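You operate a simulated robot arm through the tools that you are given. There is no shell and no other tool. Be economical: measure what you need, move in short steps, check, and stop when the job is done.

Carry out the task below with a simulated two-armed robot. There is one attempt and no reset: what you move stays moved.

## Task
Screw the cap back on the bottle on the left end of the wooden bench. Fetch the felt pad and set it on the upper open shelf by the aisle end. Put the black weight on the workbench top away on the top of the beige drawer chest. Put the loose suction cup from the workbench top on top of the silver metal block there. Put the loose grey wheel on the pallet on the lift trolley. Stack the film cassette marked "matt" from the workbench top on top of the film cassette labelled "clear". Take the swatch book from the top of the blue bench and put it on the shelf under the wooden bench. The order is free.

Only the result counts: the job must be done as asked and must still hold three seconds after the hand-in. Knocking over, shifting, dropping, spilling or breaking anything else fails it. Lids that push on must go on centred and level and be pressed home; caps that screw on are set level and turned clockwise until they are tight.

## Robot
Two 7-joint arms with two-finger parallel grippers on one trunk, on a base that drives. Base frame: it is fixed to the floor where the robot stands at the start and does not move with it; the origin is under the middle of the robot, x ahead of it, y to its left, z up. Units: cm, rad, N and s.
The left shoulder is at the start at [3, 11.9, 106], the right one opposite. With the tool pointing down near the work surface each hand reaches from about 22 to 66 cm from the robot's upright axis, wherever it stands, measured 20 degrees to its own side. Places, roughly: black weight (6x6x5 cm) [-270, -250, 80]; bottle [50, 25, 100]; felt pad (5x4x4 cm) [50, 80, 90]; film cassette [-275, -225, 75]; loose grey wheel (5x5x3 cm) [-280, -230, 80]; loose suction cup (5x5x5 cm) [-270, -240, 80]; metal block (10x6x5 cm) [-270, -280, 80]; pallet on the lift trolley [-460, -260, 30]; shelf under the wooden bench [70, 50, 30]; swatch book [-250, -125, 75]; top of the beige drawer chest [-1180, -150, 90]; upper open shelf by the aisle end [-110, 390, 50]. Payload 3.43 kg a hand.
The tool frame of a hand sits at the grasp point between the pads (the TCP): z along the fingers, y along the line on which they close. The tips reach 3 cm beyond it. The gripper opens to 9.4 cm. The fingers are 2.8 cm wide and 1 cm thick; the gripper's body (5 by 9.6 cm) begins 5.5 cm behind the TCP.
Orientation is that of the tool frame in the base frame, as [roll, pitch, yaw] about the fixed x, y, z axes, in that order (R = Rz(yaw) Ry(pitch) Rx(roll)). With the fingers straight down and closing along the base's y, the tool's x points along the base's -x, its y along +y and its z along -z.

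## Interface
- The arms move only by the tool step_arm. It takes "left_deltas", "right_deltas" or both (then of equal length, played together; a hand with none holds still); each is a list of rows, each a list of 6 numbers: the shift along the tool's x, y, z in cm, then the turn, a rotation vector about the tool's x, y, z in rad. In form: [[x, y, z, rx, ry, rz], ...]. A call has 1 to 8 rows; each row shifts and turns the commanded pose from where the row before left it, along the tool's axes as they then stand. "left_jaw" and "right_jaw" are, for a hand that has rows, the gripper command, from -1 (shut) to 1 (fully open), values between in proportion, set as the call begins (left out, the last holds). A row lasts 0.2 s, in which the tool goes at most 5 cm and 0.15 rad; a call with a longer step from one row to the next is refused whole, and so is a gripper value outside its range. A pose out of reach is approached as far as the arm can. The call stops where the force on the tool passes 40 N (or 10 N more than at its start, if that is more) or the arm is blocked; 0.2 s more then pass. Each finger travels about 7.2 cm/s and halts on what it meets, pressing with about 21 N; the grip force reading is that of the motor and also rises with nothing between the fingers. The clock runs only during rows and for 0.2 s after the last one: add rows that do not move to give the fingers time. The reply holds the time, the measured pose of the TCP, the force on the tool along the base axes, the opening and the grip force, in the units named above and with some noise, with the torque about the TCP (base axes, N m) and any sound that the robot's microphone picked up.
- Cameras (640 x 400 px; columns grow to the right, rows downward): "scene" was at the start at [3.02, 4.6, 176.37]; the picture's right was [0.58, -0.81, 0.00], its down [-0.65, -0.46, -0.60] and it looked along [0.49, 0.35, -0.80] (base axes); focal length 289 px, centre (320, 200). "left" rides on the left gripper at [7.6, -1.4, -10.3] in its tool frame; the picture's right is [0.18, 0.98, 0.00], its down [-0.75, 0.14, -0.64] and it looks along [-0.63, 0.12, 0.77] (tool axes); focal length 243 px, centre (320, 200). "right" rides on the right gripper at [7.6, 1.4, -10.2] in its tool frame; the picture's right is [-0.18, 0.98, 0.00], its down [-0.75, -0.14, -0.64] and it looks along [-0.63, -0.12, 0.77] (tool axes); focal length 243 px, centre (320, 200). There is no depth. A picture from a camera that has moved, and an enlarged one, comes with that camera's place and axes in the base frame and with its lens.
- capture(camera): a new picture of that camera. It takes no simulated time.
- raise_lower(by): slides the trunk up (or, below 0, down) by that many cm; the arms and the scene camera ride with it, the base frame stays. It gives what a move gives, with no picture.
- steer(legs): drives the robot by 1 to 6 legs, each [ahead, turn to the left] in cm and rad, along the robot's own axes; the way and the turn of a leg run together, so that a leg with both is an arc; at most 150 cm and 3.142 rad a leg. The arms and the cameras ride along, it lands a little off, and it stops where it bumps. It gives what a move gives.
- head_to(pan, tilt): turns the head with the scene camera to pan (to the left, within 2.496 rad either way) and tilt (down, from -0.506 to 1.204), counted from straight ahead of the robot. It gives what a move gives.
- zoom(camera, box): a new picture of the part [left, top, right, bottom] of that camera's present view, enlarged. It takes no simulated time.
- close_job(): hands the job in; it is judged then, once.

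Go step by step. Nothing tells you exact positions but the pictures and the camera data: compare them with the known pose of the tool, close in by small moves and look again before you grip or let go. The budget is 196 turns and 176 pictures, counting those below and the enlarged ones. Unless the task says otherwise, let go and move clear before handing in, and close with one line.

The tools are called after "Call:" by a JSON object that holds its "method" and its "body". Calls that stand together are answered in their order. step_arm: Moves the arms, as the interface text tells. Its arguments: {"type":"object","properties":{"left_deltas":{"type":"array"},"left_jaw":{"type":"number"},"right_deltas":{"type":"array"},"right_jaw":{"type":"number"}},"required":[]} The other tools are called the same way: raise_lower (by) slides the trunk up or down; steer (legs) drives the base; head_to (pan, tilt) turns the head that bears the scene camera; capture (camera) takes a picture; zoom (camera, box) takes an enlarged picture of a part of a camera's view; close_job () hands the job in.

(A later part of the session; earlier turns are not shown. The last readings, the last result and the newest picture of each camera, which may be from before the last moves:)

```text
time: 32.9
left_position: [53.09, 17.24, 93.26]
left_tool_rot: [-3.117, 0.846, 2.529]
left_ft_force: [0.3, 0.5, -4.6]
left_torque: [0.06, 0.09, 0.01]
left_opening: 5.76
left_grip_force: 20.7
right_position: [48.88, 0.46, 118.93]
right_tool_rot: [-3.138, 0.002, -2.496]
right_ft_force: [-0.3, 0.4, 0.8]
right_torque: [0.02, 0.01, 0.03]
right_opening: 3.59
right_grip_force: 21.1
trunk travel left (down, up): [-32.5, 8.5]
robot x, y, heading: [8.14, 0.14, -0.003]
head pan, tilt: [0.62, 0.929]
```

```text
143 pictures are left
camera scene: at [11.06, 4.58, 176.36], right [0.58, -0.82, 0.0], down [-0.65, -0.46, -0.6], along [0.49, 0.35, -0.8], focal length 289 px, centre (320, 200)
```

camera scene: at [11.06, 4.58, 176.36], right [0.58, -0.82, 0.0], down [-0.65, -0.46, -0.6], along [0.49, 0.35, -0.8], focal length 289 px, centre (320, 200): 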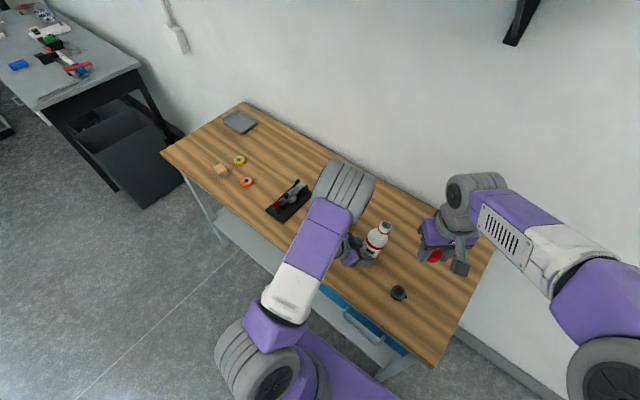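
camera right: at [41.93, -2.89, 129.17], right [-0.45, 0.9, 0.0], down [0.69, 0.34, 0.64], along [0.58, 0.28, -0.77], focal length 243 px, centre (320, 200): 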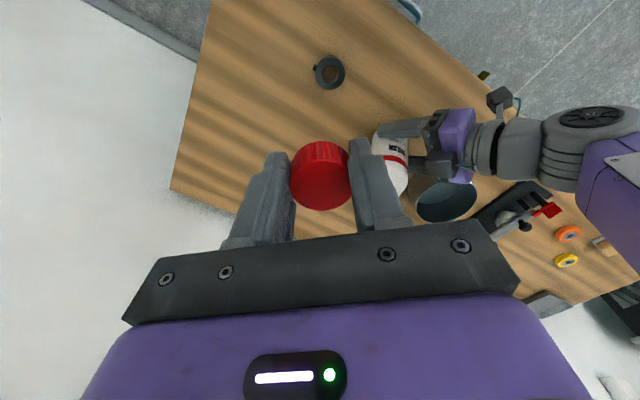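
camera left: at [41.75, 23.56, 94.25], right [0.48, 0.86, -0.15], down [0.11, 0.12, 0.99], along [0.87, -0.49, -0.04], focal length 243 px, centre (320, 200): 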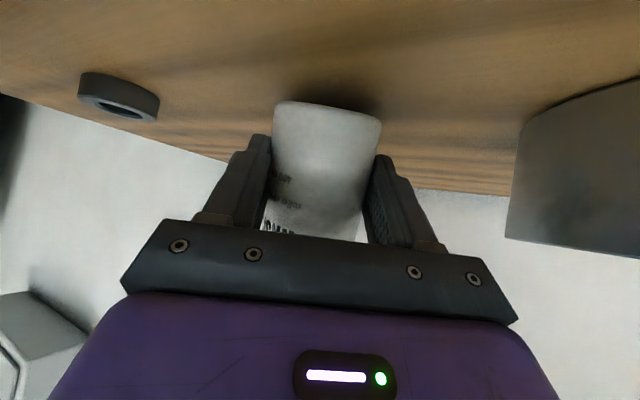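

The bottle clearly leans forward in the left grip. I lift it 2 cm and pitch the left hand to bring it upright.

Call:
{"method": "step_arm", "body": {"left_deltas": [[-1.5, 0, -1.32, 0, 0, 0], [0, 0, 0, 0, -0.14, 0], [0, 0, 0, 0, -0.14, 0], [0, 0, 0, 0, 0, 0]]}}

Call:
{"method": "zoom", "body": {"camera": "scene", "box": [330, 200, 430, 275]}}

Call:
{"method": "zoom", "body": {"camera": "right", "box": [350, 80, 510, 230]}}

Call:
{"method": "capture", "body": {"camera": "left"}}

```text
time: 33.9
left_position: [52.96, 17.24, 95.06]
left_tool_rot: [-3.102, 1.126, 2.545]
left_ft_force: [0.3, -1.2, -4.2]
left_torque: [0.02, 0.05, -0.02]
left_opening: 5.74
left_grip_force: 21.1
right_position: [48.73, 0.55, 119.01]
right_tool_rot: [-3.139, -0.001, -2.498]
right_ft_force: [0.1, 0.1, -0.4]
right_torque: [-0.03, 0.01, 0.0]
right_opening: 3.62
right_grip_force: 20.9
trunk travel left (down, up): [-32.5, 8.5]
robot x, y, heading: [7.7, -0.18, 0.001]
head pan, tilt: [0.62, 0.929]
```

```text
5.33 times, centred on (380, 238) of scene
camera zoom: at [11.03, 4.63, 176.37], right [0.58, -0.81, 0.0], down [-0.65, -0.46, -0.6], along [0.49, 0.35, -0.8], focal length 1539 px, centre (0, 0)
```

zoom: 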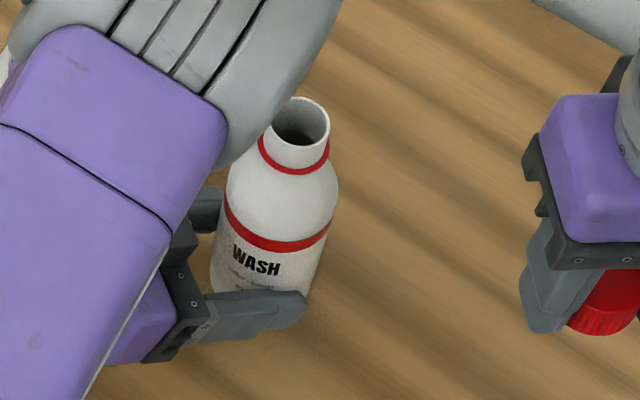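

```text
2.67 times, centred on (430, 155) of right
camera zoom: at [41.89, -2.82, 129.18], right [-0.44, 0.9, 0.0], down [0.69, 0.34, 0.64], along [0.58, 0.28, -0.77], focal length 647 px, centre (27, 320)
```

zoom: 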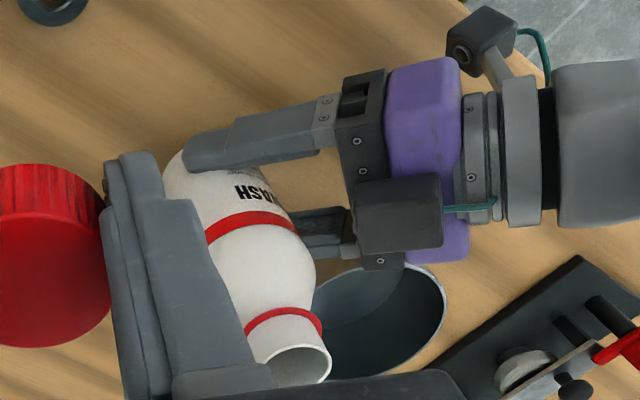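

```text
140 pictures are left
camera left: at [41.99, 23.4, 92.59], right [0.52, 0.84, -0.18], down [-0.11, 0.28, 0.95], along [0.85, -0.47, 0.24], focal length 243 px, centre (320, 200)
```

left: 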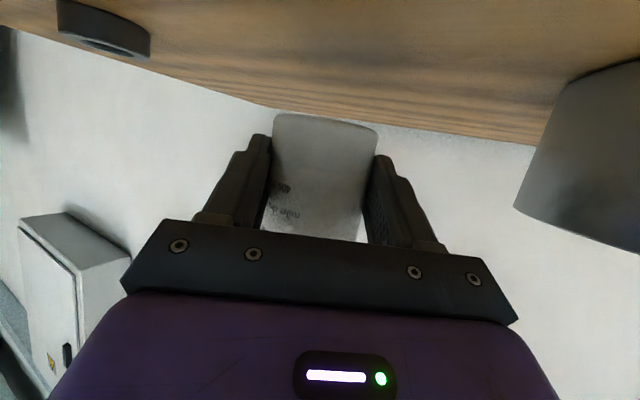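

The bottle is nearly upright now, but too low in the grip for the hand to reach the bench at this tilt. I'll tilt back a bit and lower it until its base edge touches, letting the bench level it.

Call:
{"method": "step_arm", "body": {"left_deltas": [[0, 0, 0, 0, 0.11, 0], [0, 0, 0, 0, 0.11, 0], [1.0, 0, 0.8, 0, 0, 0], [0.8, 0, 0.62, 0, 0, 0], [0.25, 0, 0.2, 0, 0, 0], [0, 0, 0, 0, 0, 0]]}}

Call:
{"method": "capture", "body": {"camera": "left"}}

Call:
{"method": "zoom", "body": {"camera": "scene", "box": [330, 200, 430, 275]}}

```text
time: 35.3
left_position: [53.07, 17.14, 92.52]
left_tool_rot: [-3.113, 0.905, 2.531]
left_ft_force: [0.3, -0.1, -4.6]
left_torque: [0.06, 0.12, 0.0]
left_opening: 5.76
left_grip_force: 20.7
right_position: [48.88, 0.49, 119.03]
right_tool_rot: [-3.139, 0.0, -2.498]
right_ft_force: [1.1, 0.3, -0.5]
right_torque: [0.0, 0.0, 0.02]
right_opening: 3.59
right_grip_force: 21.1
trunk travel left (down, up): [-32.5, 8.5]
robot x, y, heading: [8.12, 0.16, 0.001]
head pan, tilt: [0.62, 0.929]
```

```text
139 pictures are left
camera left: at [41.92, 23.49, 92.88], right [0.49, 0.86, -0.16], down [0.06, 0.15, 0.99], along [0.87, -0.49, 0.02], focal length 243 px, centre (320, 200)
```

left: 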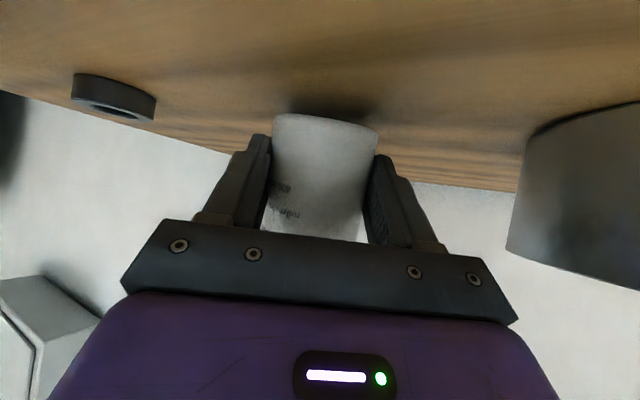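

```text
5.33 times, centred on (380, 238) of scene
camera zoom: at [11.06, 4.6, 176.36], right [0.58, -0.82, 0.0], down [-0.65, -0.46, -0.6], along [0.49, 0.35, -0.8], focal length 1539 px, centre (0, 0)
```

zoom: 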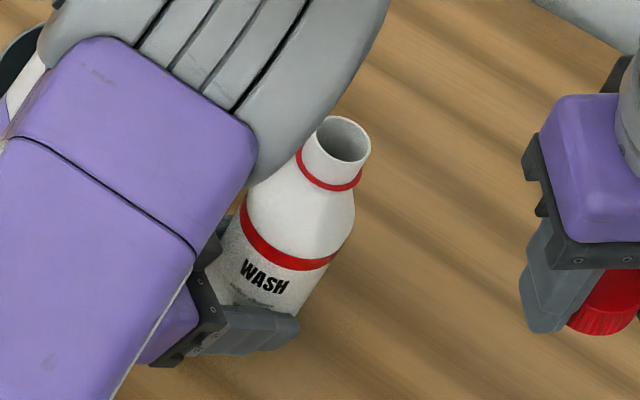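

Still no contact. I continue lowering in small steps, watching force.

Call:
{"method": "step_arm", "body": {"left_deltas": [[0.24, 0, 0.185, 0, 0, 0], [0.24, 0, 0.185, 0, 0, 0], [0.24, 0, 0.185, 0, 0, 0], [0, 0, 0, 0, 0, 0]]}}

Call:
{"method": "zoom", "body": {"camera": "scene", "box": [330, 200, 430, 275]}}

```text
time: 36.3
left_position: [52.91, 17.11, 91.96]
left_tool_rot: [-3.117, 0.911, 2.531]
left_ft_force: [-4.4, 3.7, 17.8]
left_torque: [-0.25, -0.38, 0.01]
left_opening: 5.75
left_grip_force: 20.7
right_position: [48.76, 0.49, 119.04]
right_tool_rot: [-3.137, 0.001, -2.497]
right_ft_force: [-0.1, 0.0, -0.3]
right_torque: [0.01, 0.0, 0.0]
right_opening: 3.59
right_grip_force: 20.7
trunk travel left (down, up): [-32.5, 8.5]
robot x, y, heading: [7.97, -0.15, -0.0]
head pan, tilt: [0.62, 0.929]
```

```text
5.33 times, centred on (380, 238) of scene
camera zoom: at [10.78, 4.58, 176.38], right [0.58, -0.81, 0.0], down [-0.65, -0.46, -0.6], along [0.49, 0.35, -0.8], focal length 1539 px, centre (0, 0)
```

zoom: 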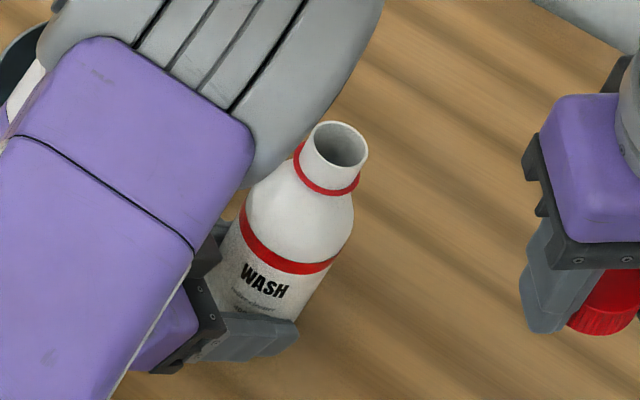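

The base edge is on the bench. I press a little further to let the bench level the bottle.

Call:
{"method": "step_arm", "body": {"left_deltas": [[0.16, 0, 0.12, 0, 0, 0], [0.16, 0, 0.12, 0, 0, 0], [0.16, 0, 0.12, 0, 0, 0], [0, 0, 0, 0, 0, 0]]}}

Call:
{"method": "zoom", "body": {"camera": "scene", "box": [330, 200, 430, 275]}}

Call:
{"method": "capture", "body": {"camera": "left"}}

```text
time: 37.0
left_position: [53.09, 17.08, 91.71]
left_tool_rot: [-3.118, 0.922, 2.527]
left_ft_force: [-6.6, 0.7, 17.9]
left_torque: [-0.36, -0.27, -0.1]
left_opening: 5.77
left_grip_force: 20.9
right_position: [48.82, 0.43, 118.85]
right_tool_rot: [-3.139, -0.001, -2.498]
right_ft_force: [0.3, 0.4, -0.7]
right_torque: [-0.04, 0.0, -0.02]
right_opening: 3.57
right_grip_force: 21.1
trunk travel left (down, up): [-32.5, 8.5]
robot x, y, heading: [7.82, -0.13, 0.003]
head pan, tilt: [0.62, 0.929]
stopped in row 3 (left hand): the force on the tool passed its limit at 43 N (the readings are from after the stop); the commanded pose is now the measured one
```

```text
5.33 times, centred on (380, 238) of scene
camera zoom: at [10.93, 4.57, 176.36], right [0.58, -0.81, 0.0], down [-0.65, -0.46, -0.6], along [0.49, 0.35, -0.8], focal length 1539 px, centre (0, 0)
```

zoom: 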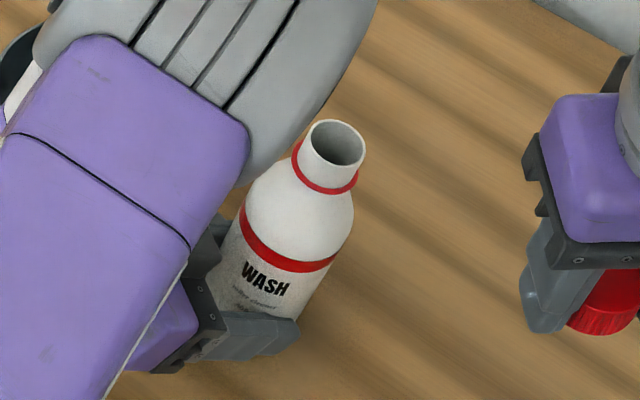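

```text
135 pictures are left
camera left: at [42.02, 23.39, 91.75], right [0.49, 0.86, -0.16], down [0.04, 0.16, 0.99], along [0.87, -0.49, 0.04], focal length 243 px, centre (320, 200)
```

left: 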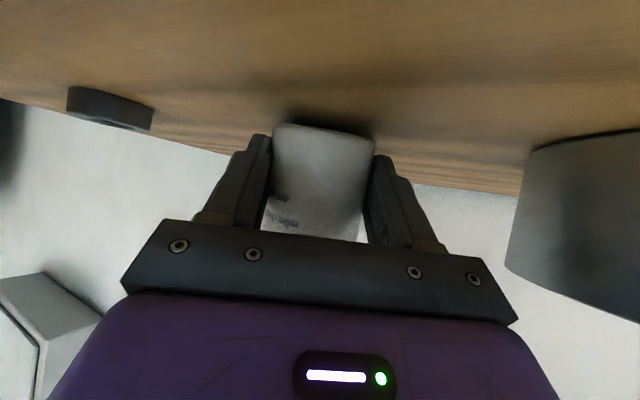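

The lean is now under 8°. I rotate the hand a touch more upright and open the fingers just slightly so the bottle settles flat.

Call:
{"method": "step_arm", "body": {"left_deltas": [[0, 0, 0, 0, -0.08, 0], [0, 0, 0, 0, 0, 0]]}}

Call:
{"method": "step_arm", "body": {"left_deltas": [[0, 0, 0, 0, 0, 0], [0, 0, 0, 0, 0, 0], [0, 0, 0, 0, 0, 0], [0, 0, 0, 0, 0, 0]], "left_jaw": 0.42}}

Call:
{"method": "zoom", "body": {"camera": "scene", "box": [330, 200, 430, 275]}}

Call:
{"method": "capture", "body": {"camera": "left"}}

```text
time: 37.6
left_position: [52.9, 17.26, 91.36]
left_tool_rot: [-3.115, 0.997, 2.534]
left_ft_force: [-1.1, 0.6, -1.2]
left_torque: [-0.02, 0.01, 0.03]
left_opening: 5.76
left_grip_force: 21.0
right_position: [48.92, 0.5, 118.89]
right_tool_rot: [-3.138, 0.001, -2.498]
right_ft_force: [-0.3, -0.6, -0.3]
right_torque: [0.04, -0.02, -0.04]
right_opening: 3.57
right_grip_force: 20.8
trunk travel left (down, up): [-32.5, 8.5]
robot x, y, heading: [8.1, 0.14, -0.002]
head pan, tilt: [0.62, 0.929]
```

```text
time: 38.6
left_position: [53.0, 17.09, 91.42]
left_tool_rot: [-3.114, 0.996, 2.532]
left_ft_force: [-0.4, 0.9, 0.1]
left_torque: [0.0, -0.02, 0.01]
left_opening: 6.67
left_grip_force: 0.1
right_position: [48.86, 0.56, 118.93]
right_tool_rot: [-3.139, -0.002, -2.496]
right_ft_force: [0.6, -0.3, -0.9]
right_torque: [-0.01, -0.04, -0.06]
right_opening: 3.6
right_grip_force: 21.0
trunk travel left (down, up): [-32.5, 8.5]
robot x, y, heading: [8.04, -0.01, 0.001]
head pan, tilt: [0.62, 0.929]
```

```text
5.33 times, centred on (380, 238) of scene
camera zoom: at [11.01, 4.59, 176.37], right [0.58, -0.81, 0.0], down [-0.65, -0.46, -0.6], along [0.49, 0.35, -0.8], focal length 1539 px, centre (0, 0)
```

zoom: 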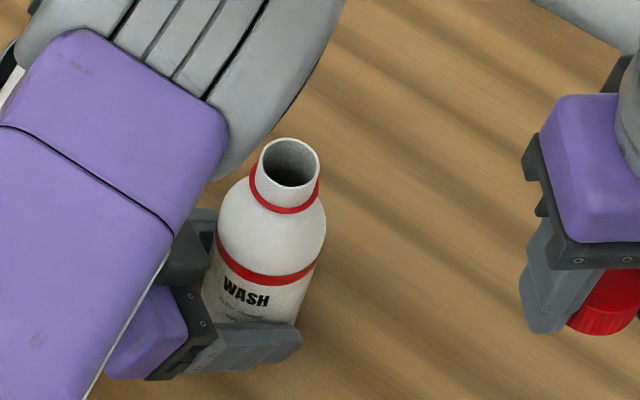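

```text
133 pictures are left
camera left: at [41.97, 23.42, 90.62], right [0.5, 0.85, -0.17], down [-0.01, 0.2, 0.98], along [0.87, -0.49, 0.11], focal length 243 px, centre (320, 200)
```

left: 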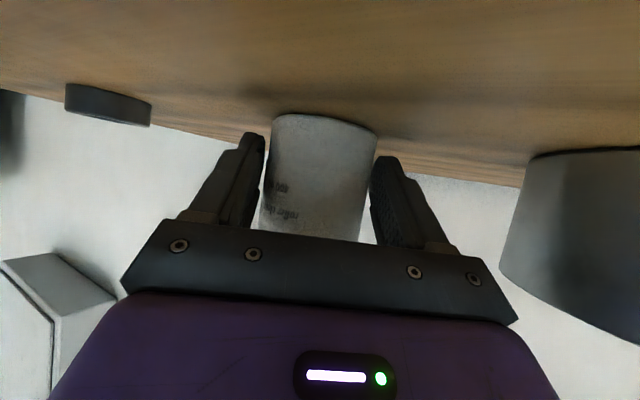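

The bottle stands upright again at about [53.5,16.7]. I open, raise the left hand 3.5 cm, restore its tilt, and regrip the bottle higher.

Call:
{"method": "step_arm", "body": {"left_deltas": [[0, 0, 0, 0, 0, 0], [-1.47, 0, -0.95, 0, 0, 0], [-1.47, 0, -0.95, 0, 0, 0], [0, 0, 0, 0.028, 0.12, 0], [0, 0, 0.5, 0, 0, 0], [0, 0, 0, 0, 0, 0]], "left_jaw": 0.9}}

Call:
{"method": "capture", "body": {"camera": "left"}}

Call:
{"method": "zoom", "body": {"camera": "scene", "box": [330, 200, 430, 275]}}

```text
time: 40.0
left_position: [53.5, 16.92, 94.48]
left_tool_rot: [-3.094, 0.876, 2.526]
left_ft_force: [0.0, 0.0, -0.1]
left_torque: [-0.02, -0.02, 0.0]
left_opening: 8.92
left_grip_force: 0.0
right_position: [48.78, 0.51, 118.94]
right_tool_rot: [-3.138, 0.001, -2.496]
right_ft_force: [0.8, -0.7, 0.3]
right_torque: [0.02, -0.02, -0.02]
right_opening: 3.58
right_grip_force: 21.3
trunk travel left (down, up): [-32.5, 8.5]
robot x, y, heading: [7.77, -0.1, 0.0]
head pan, tilt: [0.62, 0.929]
```

```text
132 pictures are left
camera left: at [42.47, 23.4, 95.31], right [0.5, 0.85, -0.17], down [0.1, 0.14, 0.98], along [0.86, -0.51, -0.01], focal length 243 px, centre (320, 200)
```

left: 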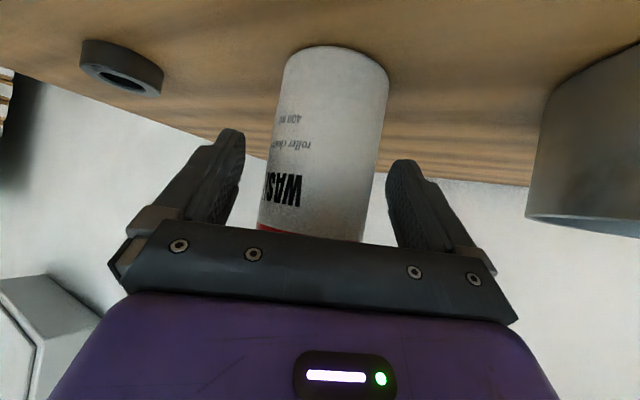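

```text
5.33 times, centred on (380, 238) of scene
camera zoom: at [11.0, 4.57, 176.37], right [0.58, -0.81, 0.0], down [-0.65, -0.46, -0.6], along [0.49, 0.35, -0.8], focal length 1539 px, centre (0, 0)
```

zoom: 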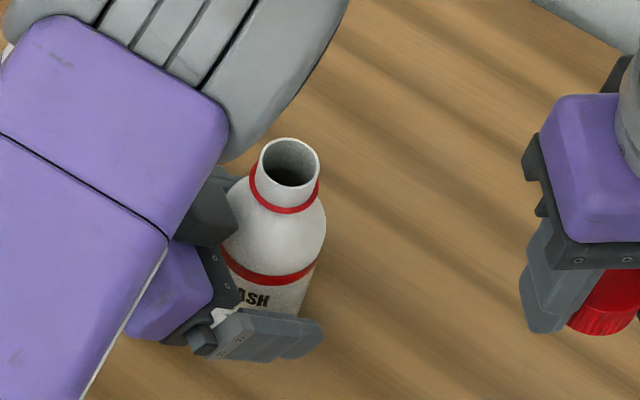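

The bottle is well between the fingers. I level the closing axis and grip.

Call:
{"method": "step_arm", "body": {"left_deltas": [[0, 0.2, 0.2, -0.045, 0, 0], [0, 0, 0, 0, 0, 0], [0, 0, 0, 0, 0, 0], [0, 0, 0, 0, 0, 0], [0, 0, 0, 0, 0, 0]], "left_jaw": -1}}

Call:
{"method": "step_arm", "body": {"right_deltas": [[0, 0, 0, 0, 0, -0.14], [0, 0, 0, 0, 0, -0.14], [0, 0, 0, 0, 0, -0.14], [0, 0, 0, 0, 0, -0.14], [0, 0, 0, 0, 0, -0.14], [0, 0, 0, 0, 0, -0.14], [0, 0, 0, 0, 0, 0]]}}

```text
time: 41.2
left_position: [53.68, 16.9, 94.54]
left_tool_rot: [-3.139, 0.875, 2.526]
left_ft_force: [-0.1, -1.0, -0.7]
left_torque: [-0.02, 0.0, -0.06]
left_opening: 6.2
left_grip_force: 21.4
right_position: [48.85, 0.36, 118.91]
right_tool_rot: [-3.139, 0.001, -2.496]
right_ft_force: [0.7, 0.4, 0.1]
right_torque: [0.01, -0.02, -0.02]
right_opening: 3.59
right_grip_force: 21.0
trunk travel left (down, up): [-32.5, 8.5]
robot x, y, heading: [8.19, 0.07, -0.008]
head pan, tilt: [0.62, 0.929]
```

```text
time: 42.8
left_position: [53.63, 16.83, 94.53]
left_tool_rot: [-3.137, 0.879, 2.526]
left_ft_force: [-0.8, -0.1, 1.2]
left_torque: [0.03, 0.0, -0.03]
left_opening: 6.2
left_grip_force: 21.2
right_position: [48.69, 0.56, 119.05]
right_tool_rot: [-3.139, -0.002, -1.654]
right_ft_force: [1.4, -0.1, -0.6]
right_torque: [-0.02, 0.0, -0.01]
right_opening: 3.56
right_grip_force: 21.1
trunk travel left (down, up): [-32.5, 8.5]
robot x, y, heading: [8.14, -0.37, -0.005]
head pan, tilt: [0.62, 0.929]
```

Both grips are good, and the right wrist is wound back for more turning range. I bring the cap above the bottle mouth again.

Call:
{"method": "step_arm", "body": {"right_deltas": [[-4.07, -0.94, 0, 0, 0, 0], [-4.07, -0.94, 0, 0, 0, 0], [-4.07, -0.94, 0, 0, 0, 0], [-4.07, -0.94, 0, 0, 0, 0], [0, 0, 3, 0, 0, -0.14], [0, 0, 3.5, 0, 0, -0.14], [0, 0, 0, 0, 0, -0.14], [0, 0, 0, 0, 0, 0]]}}

Call:
{"method": "zoom", "body": {"camera": "right", "box": [220, 60, 420, 185]}}

Call:
{"method": "zoom", "body": {"camera": "scene", "box": [330, 190, 430, 265]}}

```text
time: 44.6
left_position: [53.59, 16.92, 94.58]
left_tool_rot: [-3.137, 0.879, 2.524]
left_ft_force: [0.0, -1.3, 0.1]
left_torque: [0.02, -0.03, -0.02]
left_opening: 6.21
left_grip_force: 20.6
right_position: [53.94, 16.69, 112.36]
right_tool_rot: [3.141, -0.003, -1.236]
right_ft_force: [-0.6, 0.3, 0.8]
right_torque: [-0.03, -0.01, -0.01]
right_opening: 3.61
right_grip_force: 20.8
trunk travel left (down, up): [-32.5, 8.5]
robot x, y, heading: [8.24, -0.33, 0.001]
head pan, tilt: [0.62, 0.929]
```

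```text
3.20 times, centred on (320, 122) of right
camera zoom: at [55.1, 9.1, 122.61], right [-0.99, -0.15, 0.0], down [-0.12, 0.76, 0.64], along [-0.1, 0.63, -0.77], focal length 776 px, centre (320, 448)
```

zoom: 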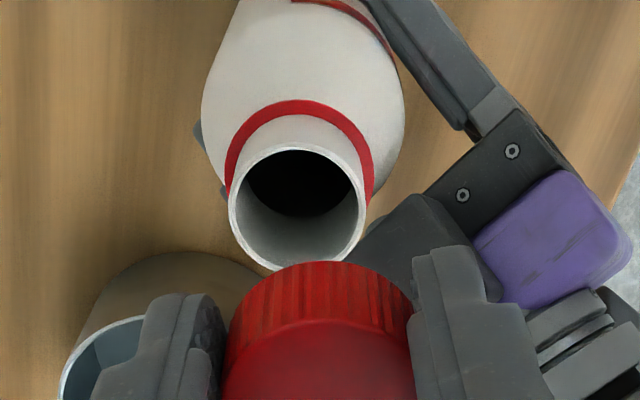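

```text
5.33 times, centred on (380, 228) of scene
camera zoom: at [11.03, 4.61, 176.37], right [0.58, -0.81, 0.0], down [-0.65, -0.46, -0.6], along [0.49, 0.35, -0.8], focal length 1539 px, centre (0, 53)
```

zoom: 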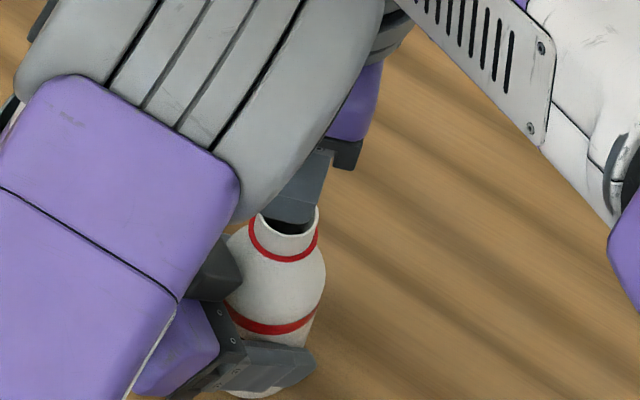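

The whole mouth is visible: the cap must shift about 0.9 toward the camera and 0.4 sideways. I correct and go down a little.

Call:
{"method": "step_arm", "body": {"right_deltas": [[0.45, -0.18, 0, 0, 0, 0], [0.45, -0.18, 1.0, 0, 0, 0], [0, 0, 1.2, 0, 0, 0], [0, 0, 0, 0, 0, 0]]}}

Call:
{"method": "zoom", "body": {"camera": "right", "box": [220, 80, 420, 205]}}

```text
time: 45.6
left_position: [53.79, 16.9, 94.55]
left_tool_rot: [-3.139, 0.875, 2.525]
left_ft_force: [0.6, -0.4, -0.1]
left_torque: [0.02, -0.03, 0.01]
left_opening: 6.21
left_grip_force: 21.0
right_position: [54.82, 15.64, 110.05]
right_tool_rot: [-3.141, -0.004, -1.238]
right_ft_force: [0.2, 0.6, 0.6]
right_torque: [0.02, -0.01, 0.01]
right_opening: 3.58
right_grip_force: 21.1
trunk travel left (down, up): [-32.5, 8.5]
robot x, y, heading: [7.96, -0.13, -0.0]
head pan, tilt: [0.62, 0.929]
```

```text
3.20 times, centred on (320, 142) of right
camera zoom: at [55.78, 8.15, 120.36], right [-0.99, -0.15, 0.0], down [-0.11, 0.76, 0.64], along [-0.09, 0.63, -0.77], focal length 776 px, centre (320, 384)
```

zoom: 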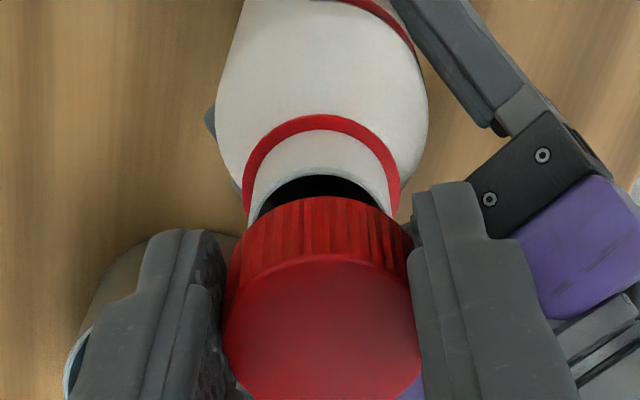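

Laterally centred now, and nearly right front to back. I lower it to contact.

Call:
{"method": "step_arm", "body": {"right_deltas": [[0.1, 0, 0.8, 0, 0, 0], [0, 0, 0.4, 0, 0, 0], [0, 0, 0.3, 0, 0, 0], [0, 0, 0.3, 0, 0, 0], [0, 0, 0, 0, 0, 0]]}}

Call:
{"method": "zoom", "body": {"camera": "right", "box": [220, 80, 420, 205]}}

```text
time: 46.8
left_position: [53.67, 16.91, 94.52]
left_tool_rot: [-3.138, 0.877, 2.525]
left_ft_force: [-0.3, -1.4, -0.3]
left_torque: [0.03, -0.01, -0.03]
left_opening: 6.23
left_grip_force: 20.8
right_position: [54.57, 15.59, 108.58]
right_tool_rot: [-3.141, -0.002, -1.238]
right_ft_force: [-0.3, -0.1, 0.2]
right_torque: [0.01, 0.01, -0.02]
right_opening: 3.58
right_grip_force: 20.8
trunk travel left (down, up): [-32.5, 8.5]
robot x, y, heading: [7.83, 0.11, -0.0]
head pan, tilt: [0.62, 0.929]
```

```text
3.20 times, centred on (320, 142) of right
camera zoom: at [55.75, 7.99, 118.69], right [-0.99, -0.15, 0.0], down [-0.11, 0.76, 0.64], along [-0.09, 0.63, -0.77], focal length 776 px, centre (320, 384)
```

zoom: 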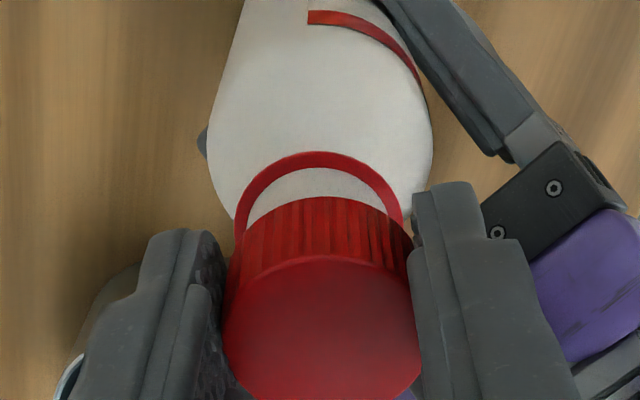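

No contact yet, and the rim is now hidden evenly under the cap. I continue downward in small steps.

Call:
{"method": "step_arm", "body": {"right_deltas": [[0, 0, 0.2, 0, 0, 0], [0, 0, 0.2, 0, 0, 0], [0, 0, 0.2, 0, 0, 0], [0, 0, 0.15, 0, 0, 0], [0, 0, 0, 0, 0, 0]]}}

Call:
{"method": "zoom", "body": {"camera": "right", "box": [220, 80, 420, 205]}}

```text
time: 48.0
left_position: [53.7, 16.94, 94.65]
left_tool_rot: [-3.142, 0.878, 2.524]
left_ft_force: [4.4, 0.5, -5.2]
left_torque: [0.03, -0.22, -0.07]
left_opening: 6.2
left_grip_force: 21.0
right_position: [54.63, 15.46, 107.84]
right_tool_rot: [-3.138, -0.004, -1.237]
right_ft_force: [-0.7, -1.2, 20.6]
right_torque: [0.39, 0.21, 0.03]
right_opening: 3.62
right_grip_force: 21.2
trunk travel left (down, up): [-32.5, 8.5]
robot x, y, heading: [8.23, -0.12, -0.001]
head pan, tilt: [0.62, 0.929]
```

```text
3.20 times, centred on (320, 142) of right
camera zoom: at [55.73, 7.87, 118.06], right [-0.99, -0.15, 0.0], down [-0.12, 0.76, 0.64], along [-0.09, 0.63, -0.77], focal length 776 px, centre (320, 384)
```

zoom: 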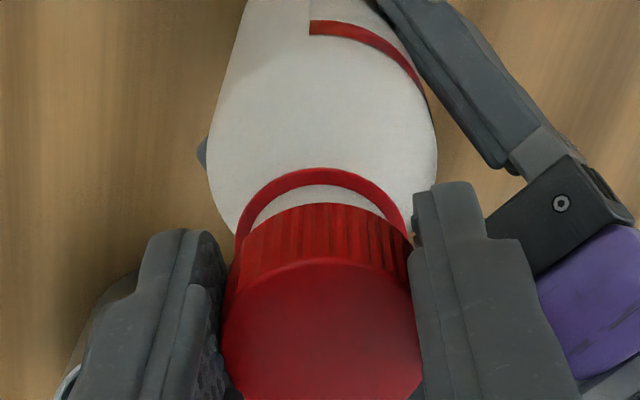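

The torque says contact is on the far side of the rim, so the cap is slightly too near. I lift a hair, shift 0.25 cm outward and press again.

Call:
{"method": "step_arm", "body": {"right_deltas": [[0, 0, -0.35, 0, 0, 0], [-0.25, 0, 0, 0, 0, 0], [0, 0, 0.2, 0, 0, 0], [0, 0, 0.2, 0, 0, 0], [0, 0, 0, 0, 0, 0]]}}

Call:
{"method": "zoom", "body": {"camera": "right", "box": [220, 80, 420, 205]}}

```text
time: 49.2
left_position: [53.6, 16.95, 94.65]
left_tool_rot: [-3.141, 0.878, 2.526]
left_ft_force: [4.9, 5.9, -1.1]
left_torque: [-0.48, 0.11, 0.05]
left_opening: 6.23
left_grip_force: 21.4
right_position: [54.53, 15.76, 107.74]
right_tool_rot: [-3.139, -0.001, -1.237]
right_ft_force: [-2.3, -6.5, 21.3]
right_torque: [0.26, 0.04, 0.03]
right_opening: 3.6
right_grip_force: 20.4
trunk travel left (down, up): [-32.5, 8.5]
robot x, y, heading: [7.88, 0.07, 0.001]
head pan, tilt: [0.62, 0.929]
```

```text
3.20 times, centred on (320, 142) of right
camera zoom: at [55.64, 8.11, 118.02], right [-0.99, -0.15, 0.0], down [-0.12, 0.76, 0.64], along [-0.09, 0.63, -0.77], focal length 776 px, centre (320, 384)
```

zoom: 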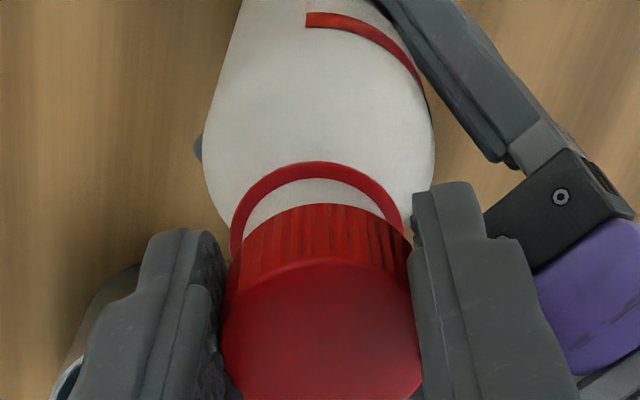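

There is now lateral reaction, so the cap is around the neck. I start turning clockwise with light downward steps.

Call:
{"method": "step_arm", "body": {"right_deltas": [[0, 0, 0, 0, 0, 0.14], [0, 0, 0.02, 0, 0, 0.14], [0, 0, 0.02, 0, 0, 0.14], [0, 0, 0.02, 0, 0, 0.14], [0, 0, 0.02, 0, 0, 0.14], [0, 0, 0.02, 0, 0, 0.14], [0, 0, 0.02, 0, 0, 0.14]]}}

Call:
{"method": "zoom", "body": {"camera": "right", "box": [220, 80, 420, 205]}}

```text
time: 50.8
left_position: [53.81, 16.77, 94.68]
left_tool_rot: [-3.138, 0.88, 2.525]
left_ft_force: [9.9, -1.8, 2.5]
left_torque: [0.03, 0.54, -0.09]
left_opening: 6.23
left_grip_force: 21.4
right_position: [54.59, 15.65, 107.37]
right_tool_rot: [-3.14, -0.002, -2.22]
right_ft_force: [-8.7, 0.5, 2.2]
right_torque: [0.02, 0.23, 0.11]
right_opening: 3.59
right_grip_force: 21.6
trunk travel left (down, up): [-32.5, 8.5]
robot x, y, heading: [8.29, -0.18, -0.002]
head pan, tilt: [0.62, 0.929]
```

```text
3.20 times, centred on (320, 142) of right
camera zoom: at [48.82, 10.62, 117.72], right [-0.67, 0.74, 0.0], down [0.57, 0.52, 0.64], along [0.48, 0.43, -0.77], focal length 776 px, centre (320, 384)
```

zoom: 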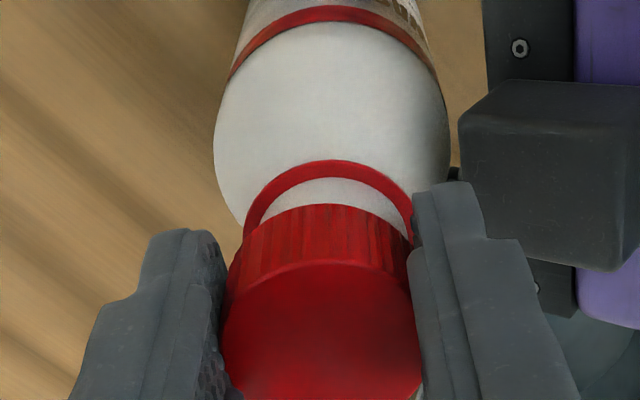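

The thread is taking load again; side force comes from the cap sitting slightly off the tool axis. I compensate for that while turning on.

Call:
{"method": "step_arm", "body": {"right_deltas": [[0.13, 0.2, 0.01, 0, 0, 0.14], [0, 0.05, 0.02, 0, 0, 0.14], [0, 0.05, 0.02, 0, 0, 0.14], [0, 0.05, 0.02, 0, 0, 0.14], [0, 0.05, 0.02, 0, 0, 0.14], [0, 0.05, 0.02, 0, 0, 0.14], [0, 0.05, 0.02, 0, 0, 0.14], [0, 0.05, 0.02, 0, 0, 0.14]]}}

Call:
{"method": "zoom", "body": {"camera": "right", "box": [220, 80, 420, 205]}}

```text
time: 52.6
left_position: [53.67, 16.88, 94.58]
left_tool_rot: [-3.138, 0.876, 2.522]
left_ft_force: [6.1, -9.0, 5.5]
left_torque: [0.26, 0.18, -0.09]
left_opening: 6.18
left_grip_force: 20.5
right_position: [54.16, 16.21, 107.4]
right_tool_rot: [-3.139, 0.002, 2.944]
right_ft_force: [-6.1, 6.2, -0.8]
right_torque: [0.17, 0.1, 0.09]
right_opening: 3.57
right_grip_force: 20.4
trunk travel left (down, up): [-32.5, 8.5]
robot x, y, heading: [8.19, 0.18, -0.004]
head pan, tilt: [0.62, 0.929]
```

```text
3.20 times, centred on (320, 142) of right
camera zoom: at [46.94, 19.1, 117.56], right [0.37, 0.93, 0.0], down [0.71, -0.28, 0.64], along [0.6, -0.24, -0.77], focal length 776 px, centre (320, 384)
```

zoom: 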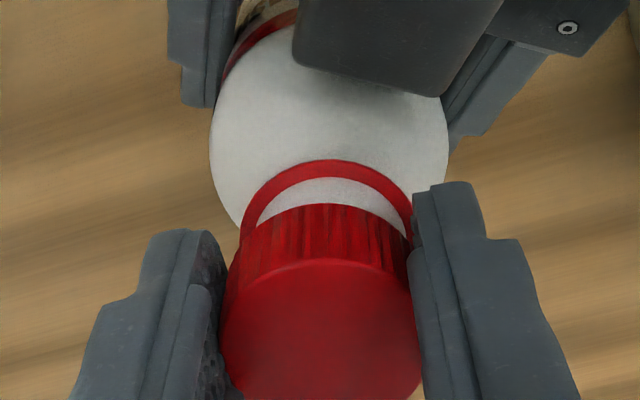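

It's following without resistance. I continue turning with the side correction.

Call:
{"method": "step_arm", "body": {"right_deltas": [[0.18, 0.14, 0.02, 0, 0, 0.14], [0, 0.07, 0.02, 0, 0, 0.14], [0, 0.07, 0.02, 0, 0, 0.14], [0, 0.07, 0.02, 0, 0, 0.14], [0, 0.07, 0.02, 0, 0, 0.14], [0, 0.07, 0.02, 0, 0, 0.14], [0, 0.07, 0.02, 0, 0, 0.14], [0, 0.07, 0.02, 0, 0, 0.14]]}}

Call:
{"method": "zoom", "body": {"camera": "right", "box": [220, 80, 420, 205]}}

```text
time: 54.4
left_position: [53.67, 17.47, 94.56]
left_tool_rot: [-3.139, 0.877, 2.534]
left_ft_force: [-0.9, -7.7, 4.5]
left_torque: [0.21, -0.28, -0.16]
left_opening: 6.18
left_grip_force: 21.2
right_position: [54.89, 16.01, 107.16]
right_tool_rot: [3.137, 0.002, 1.811]
right_ft_force: [2.1, 5.2, 3.2]
right_torque: [0.22, -0.06, 0.02]
right_opening: 3.6
right_grip_force: 21.0
trunk travel left (down, up): [-32.5, 8.5]
robot x, y, heading: [8.26, -0.02, -0.004]
head pan, tilt: [0.62, 0.929]
```

```text
3.20 times, centred on (320, 142) of right
camera zoom: at [54.3, 23.93, 117.47], right [1.0, 0.06, 0.0], down [0.04, -0.76, 0.64], along [0.04, -0.64, -0.77], focal length 776 px, centre (320, 384)
```

zoom: 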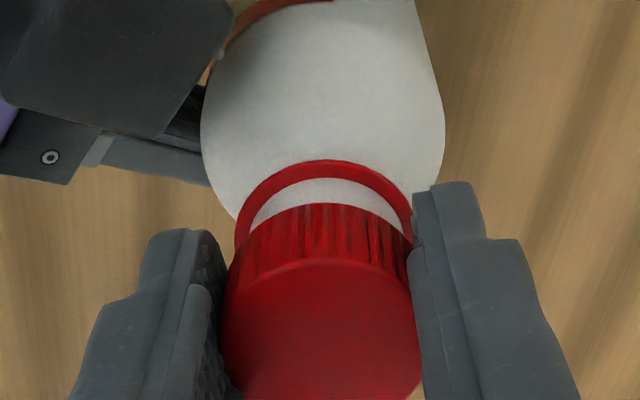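

The left hand was nudged half a centimetre, so the two hands are getting close. I release the cap here, lift clear, and look at how it sits.

Call:
{"method": "step_arm", "body": {"right_deltas": [[0, 0, 0, 0, 0, 0], [0, 0, 0, 0, 0, 0], [0, 0, 0, 0, 0, 0], [0, 0, -3, 0, 0, 0], [0, 0, -3, 0, 0, 0], [0, 0, 0, 0, 0, 0]], "right_jaw": 0.1}}

Call:
{"method": "zoom", "body": {"camera": "right", "box": [220, 40, 420, 165]}}

Call:
{"method": "capture", "body": {"camera": "scene"}}

```text
time: 55.8
left_position: [53.99, 16.98, 94.97]
left_tool_rot: [-3.14, 0.889, 2.527]
left_ft_force: [0.3, -0.1, -4.5]
left_torque: [0.06, 0.05, -0.01]
left_opening: 5.97
left_grip_force: 20.8
right_position: [55.01, 15.2, 112.87]
right_tool_rot: [-3.13, 0.009, 1.8]
right_ft_force: [0.1, -0.3, 0.4]
right_torque: [0.03, -0.02, 0.02]
right_opening: 5.16
right_grip_force: 0.1
trunk travel left (down, up): [-32.5, 8.5]
robot x, y, heading: [7.69, 0.1, -0.001]
head pan, tilt: [0.62, 0.929]
```

```text
3.20 times, centred on (320, 102) of right
camera zoom: at [54.72, 23.16, 122.98], right [1.0, 0.04, -0.01], down [0.04, -0.76, 0.65], along [0.02, -0.65, -0.76], focal length 776 px, centre (320, 512)
```

zoom: 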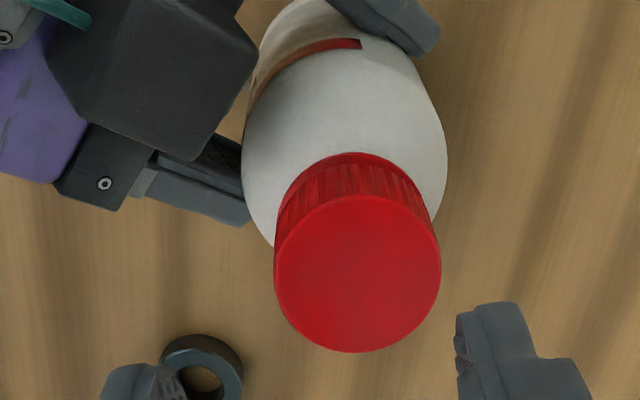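

```text
120 pictures are left
camera scene: at [11.1, 4.63, 176.36], right [0.58, -0.81, 0.0], down [-0.65, -0.46, -0.6], along [0.49, 0.35, -0.8], focal length 289 px, centre (320, 200)
```

scene: 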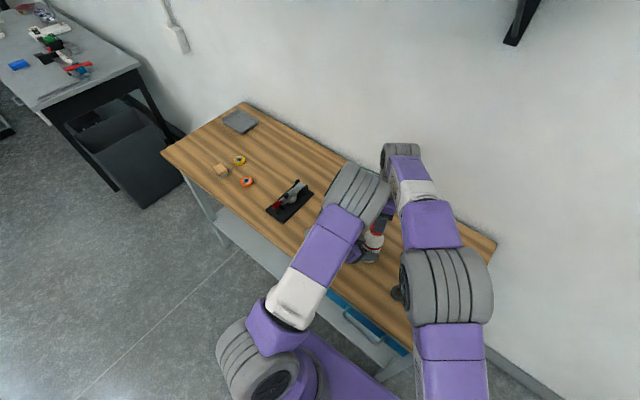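

The cap stays on the bottle by itself. I check its level from the scene camera.

Call:
{"method": "zoom", "body": {"camera": "scene", "box": [335, 205, 415, 275]}}

Call:
{"method": "capture", "body": {"camera": "left"}}

```text
5.71 times, centred on (375, 240) of scene
camera zoom: at [11.1, 4.63, 176.36], right [0.58, -0.81, 0.0], down [-0.65, -0.46, -0.6], along [0.49, 0.35, -0.8], focal length 1649 px, centre (6, -29)
```

zoom: 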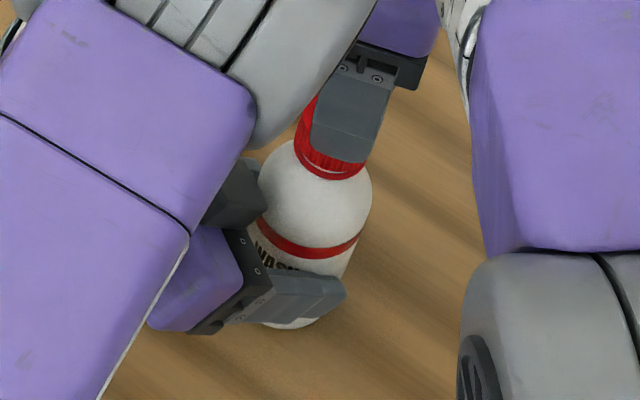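

```text
118 pictures are left
camera left: at [42.81, 23.1, 95.51], right [0.47, 0.87, -0.14], down [0.06, 0.13, 0.99], along [0.88, -0.48, 0.01], focal length 243 px, centre (320, 200)
```

left: 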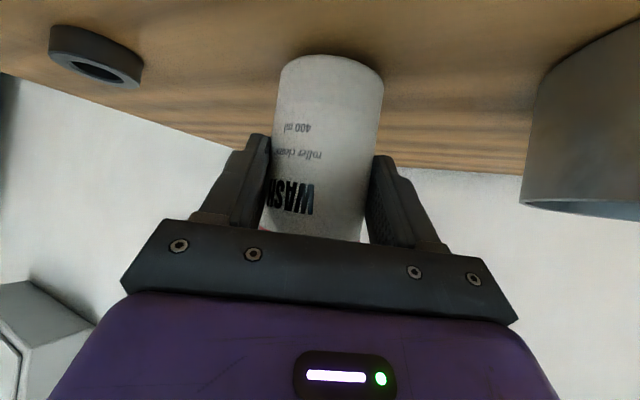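

The cap bottom is nearly at the collar. I unwind the right wrist above it, to regrip and tighten.

Call:
{"method": "step_arm", "body": {"right_deltas": [[0, 0, -1, 0, 0, -0.148], [0, 0, 0, 0, 0, -0.148], [0, 0, 0, 0, 0, -0.148], [0, 0, 0, 0, 0, -0.148], [0, 0, 0, 0, 0, -0.148], [0, 0, 0, 0, 0, -0.148], [0, 0, 0, 0, 0, -0.148], [0, 0, 0, 0, 0, -0.148]]}}

Call:
{"method": "step_arm", "body": {"right_deltas": [[0, 0, 0, 0, 0, -0.148], [0, 0, 0, 0, 0, -0.148], [0, 0, 0, 0, 0, -0.148], [0, 0, 0, 0, 0, -0.148], [0, 0, 0, 0, 0, -0.148], [0, 0, 0, 0, 0, -0.148], [0, 0, 0, 0, 0, -0.148], [0, 0, 0, 0, 0, -0.148]], "right_jaw": 0.4}}

Call:
{"method": "step_arm", "body": {"right_deltas": [[0, 0, 0, 0, 0, -0.148], [0, 0, 0, 0, 0, -0.148], [0, 0, 0, 0, 0, -0.148], [0, 0, 0, 0, 0, 0]]}}

Call:
{"method": "capture", "body": {"camera": "right"}}

Call:
{"method": "zoom", "body": {"camera": "scene", "box": [335, 205, 415, 275]}}

```text
time: 57.3
left_position: [53.59, 16.82, 94.51]
left_tool_rot: [-3.136, 0.878, 2.526]
left_ft_force: [-0.5, 0.5, 0.6]
left_torque: [0.0, -0.09, -0.01]
left_opening: 5.91
left_grip_force: 21.2
right_position: [54.79, 16.87, 114.33]
right_tool_rot: [3.128, 0.009, 2.715]
right_ft_force: [2.4, 2.9, -0.2]
right_torque: [-0.32, 0.32, -0.35]
right_opening: 5.17
right_grip_force: 0.0
trunk travel left (down, up): [-32.5, 8.5]
robot x, y, heading: [7.77, 0.24, -0.005]
head pan, tilt: [0.62, 0.929]
stopped in row 7 (right hand): the force on the tool passed its limit at 78 N (the readings are from after the stop); the commanded pose is now the measured one
```

```text
time: 57.6
left_position: [53.48, 16.41, 94.58]
left_tool_rot: [-3.131, 0.879, 2.522]
left_ft_force: [0.8, 0.8, 0.8]
left_torque: [-0.03, -0.07, 0.01]
left_opening: 5.93
left_grip_force: 20.9
right_position: [55.1, 16.95, 114.43]
right_tool_rot: [3.117, 0.013, 2.746]
right_ft_force: [1.2, 2.2, -0.1]
right_torque: [-0.22, 0.18, -0.26]
right_opening: 6.58
right_grip_force: 0.0
trunk travel left (down, up): [-32.5, 8.5]
robot x, y, heading: [8.14, -0.11, -0.004]
head pan, tilt: [0.62, 0.929]
stopped in row 1 (right hand): the force on the tool passed its limit at 61 N (the readings are from after the stop); the commanded pose is now the measured one
```

```text
time: 57.9
left_position: [53.44, 16.07, 94.55]
left_tool_rot: [-3.13, 0.879, 2.522]
left_ft_force: [-0.9, 0.7, -0.5]
left_torque: [-0.05, -0.01, -0.01]
left_opening: 5.96
left_grip_force: 21.1
right_position: [55.37, 17.06, 114.44]
right_tool_rot: [3.101, 0.017, 2.778]
right_ft_force: [1.1, 1.8, -0.5]
right_torque: [-0.15, 0.17, -0.2]
right_opening: 6.62
right_grip_force: 0.0
trunk travel left (down, up): [-32.5, 8.5]
robot x, y, heading: [7.95, 0.15, 0.002]
head pan, tilt: [0.62, 0.929]
stopped in row 1 (right hand): the force on the tool passed its limit at 61 N (the readings are from after the stop); the commanded pose is now the measured one
```

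```text
117 pictures are left
camera right: at [48.39, 20.91, 124.52], right [0.52, 0.85, 0.04], down [0.63, -0.42, 0.65], along [0.57, -0.31, -0.76], focal length 243 px, centre (320, 200)
```

right: 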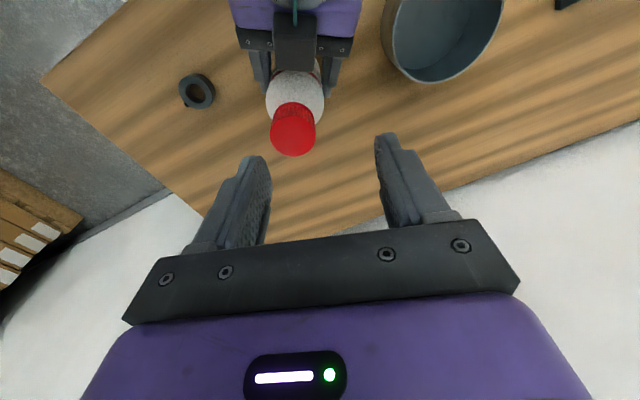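

```text
5.71 times, centred on (375, 240) of scene
camera zoom: at [11.0, 4.56, 176.37], right [0.58, -0.81, 0.0], down [-0.65, -0.46, -0.6], along [0.49, 0.35, -0.8], focal length 1649 px, centre (6, -29)
```

zoom: 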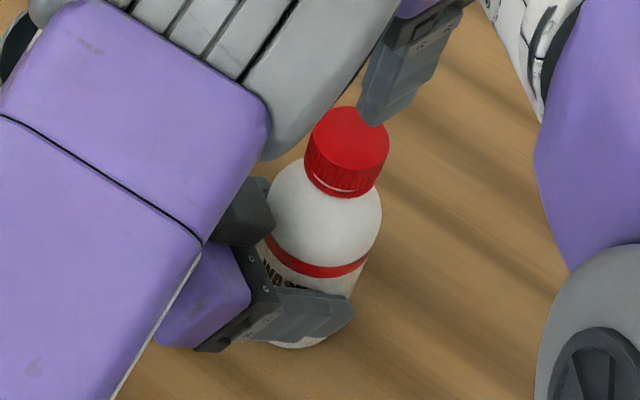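

The right hand's camera bumped the left forearm while unwinding. I move the right hand clear to the right, then unwind there.

Call:
{"method": "step_arm", "body": {"right_deltas": [[-1.5, -2.6, -0.75, 0, 0, 0], [-1.5, -2.6, -0.75, 0, 0, 0], [-1.5, -2.6, -0.75, 0, 0, 0], [-1.5, -2.6, -0.75, 0, 0, 0], [0, 0, 0, 0, 0, -0.145], [0, 0, 0, 0, 0, -0.145], [0, 0, 0, 0, 0, -0.145], [0, 0, 0, 0, 0, -0.145]]}}

Call:
{"method": "step_arm", "body": {"right_deltas": [[0, 0, 0, 0, 0, -0.145], [0, 0, 0, 0, 0, -0.145], [0, 0, 0, 0, 0, -0.145], [0, 0, 0, 0, 0, -0.145], [0, 0, 0, 0, 0, -0.145], [0, 0, 0, 0, 0, -0.145], [0, 0, 0, 0, 0, -0.145], [0, 0, 0, 0, 0, -0.145]]}}

Call:
{"method": "zoom", "body": {"camera": "scene", "box": [335, 205, 415, 275]}}

Call:
{"method": "capture", "body": {"camera": "right"}}

```text
time: 59.7
left_position: [53.54, 16.03, 94.64]
left_tool_rot: [-3.128, 0.876, 2.522]
left_ft_force: [0.3, -0.5, 0.6]
left_torque: [-0.08, -0.06, 0.0]
left_opening: 5.94
left_grip_force: 20.6
right_position: [57.01, 5.17, 117.22]
right_tool_rot: [3.12, 0.036, -2.919]
right_ft_force: [0.4, 0.1, 0.8]
right_torque: [0.02, 0.0, 0.0]
right_opening: 6.57
right_grip_force: 0.1
trunk travel left (down, up): [-32.5, 8.5]
robot x, y, heading: [8.0, -0.34, 0.001]
head pan, tilt: [0.62, 0.929]
```

```text
time: 61.5
left_position: [53.51, 16.07, 94.53]
left_tool_rot: [-3.129, 0.877, 2.521]
left_ft_force: [-0.9, -0.6, -1.1]
left_torque: [-0.07, 0.01, -0.06]
left_opening: 5.96
left_grip_force: 21.2
right_position: [57.17, 5.11, 116.99]
right_tool_rot: [-3.118, 0.035, -1.762]
right_ft_force: [0.0, 0.2, -0.1]
right_torque: [0.0, -0.01, 0.01]
right_opening: 6.57
right_grip_force: 0.0
trunk travel left (down, up): [-32.5, 8.5]
robot x, y, heading: [7.93, 0.22, -0.004]
head pan, tilt: [0.62, 0.929]
```

```text
5.71 times, centred on (375, 240) of scene
camera zoom: at [11.01, 4.58, 176.37], right [0.58, -0.81, 0.0], down [-0.65, -0.46, -0.6], along [0.49, 0.35, -0.8], focal length 1649 px, centre (6, -29)
```

zoom: 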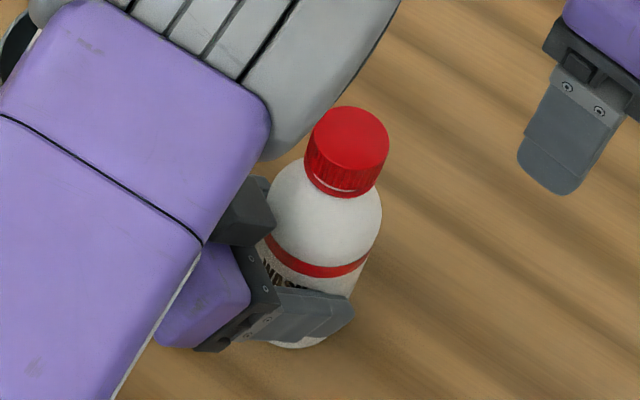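

```text
114 pictures are left
camera right: at [53.96, -2.25, 126.92], right [-0.93, 0.37, -0.02], down [0.26, 0.69, 0.67], along [0.26, 0.62, -0.74], focal length 243 px, centre (320, 200)
```

right: 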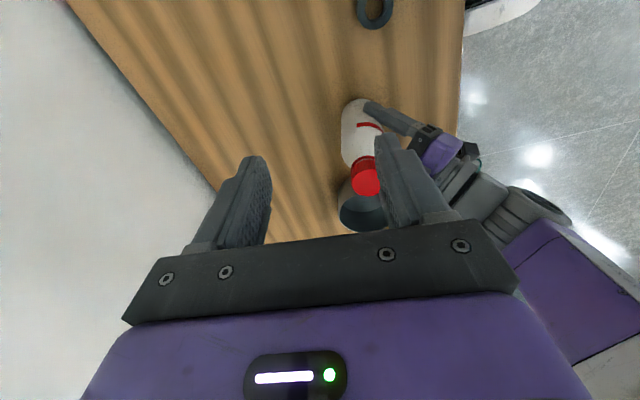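

The cap sits level on the neck. I position the right hand over it, wound back further, and look.

Call:
{"method": "step_arm", "body": {"right_deltas": [[0, 0, 0, -0.023, 0.035, 0], [-3.02, 1.37, 0, 0, 0, 0], [-3.02, 1.37, 0, 0, 0, 0], [-3.02, 1.37, 0, 0, 0, 0], [0, 0, 1.5, 0, 0, -0.14], [0, 0, 1.5, 0, 0, -0.14], [0, 0, 1, 0, 0, -0.14], [0, 0, 0, 0, 0, 0]]}}

Call:
{"method": "capture", "body": {"camera": "right"}}

```text
time: 63.3
left_position: [53.6, 16.21, 94.54]
left_tool_rot: [-3.128, 0.876, 2.522]
left_ft_force: [-0.5, 1.2, -0.1]
left_torque: [0.04, -0.06, 0.05]
left_opening: 5.94
left_grip_force: 21.0
right_position: [54.86, 14.84, 113.03]
right_tool_rot: [-3.141, -0.002, -1.341]
right_ft_force: [0.5, 0.1, -0.9]
right_torque: [0.0, 0.02, -0.02]
right_opening: 6.57
right_grip_force: 0.1
trunk travel left (down, up): [-32.5, 8.5]
robot x, y, heading: [8.34, 0.15, -0.002]
head pan, tilt: [0.62, 0.929]
```

```text
113 pictures are left
camera right: at [55.17, 7.2, 123.2], right [-1.0, -0.04, 0.0], down [-0.03, 0.77, 0.64], along [-0.03, 0.64, -0.77], focal length 243 px, centre (320, 200)
```

right: 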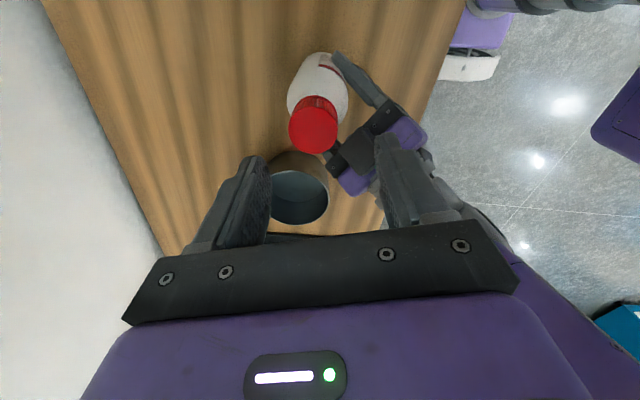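

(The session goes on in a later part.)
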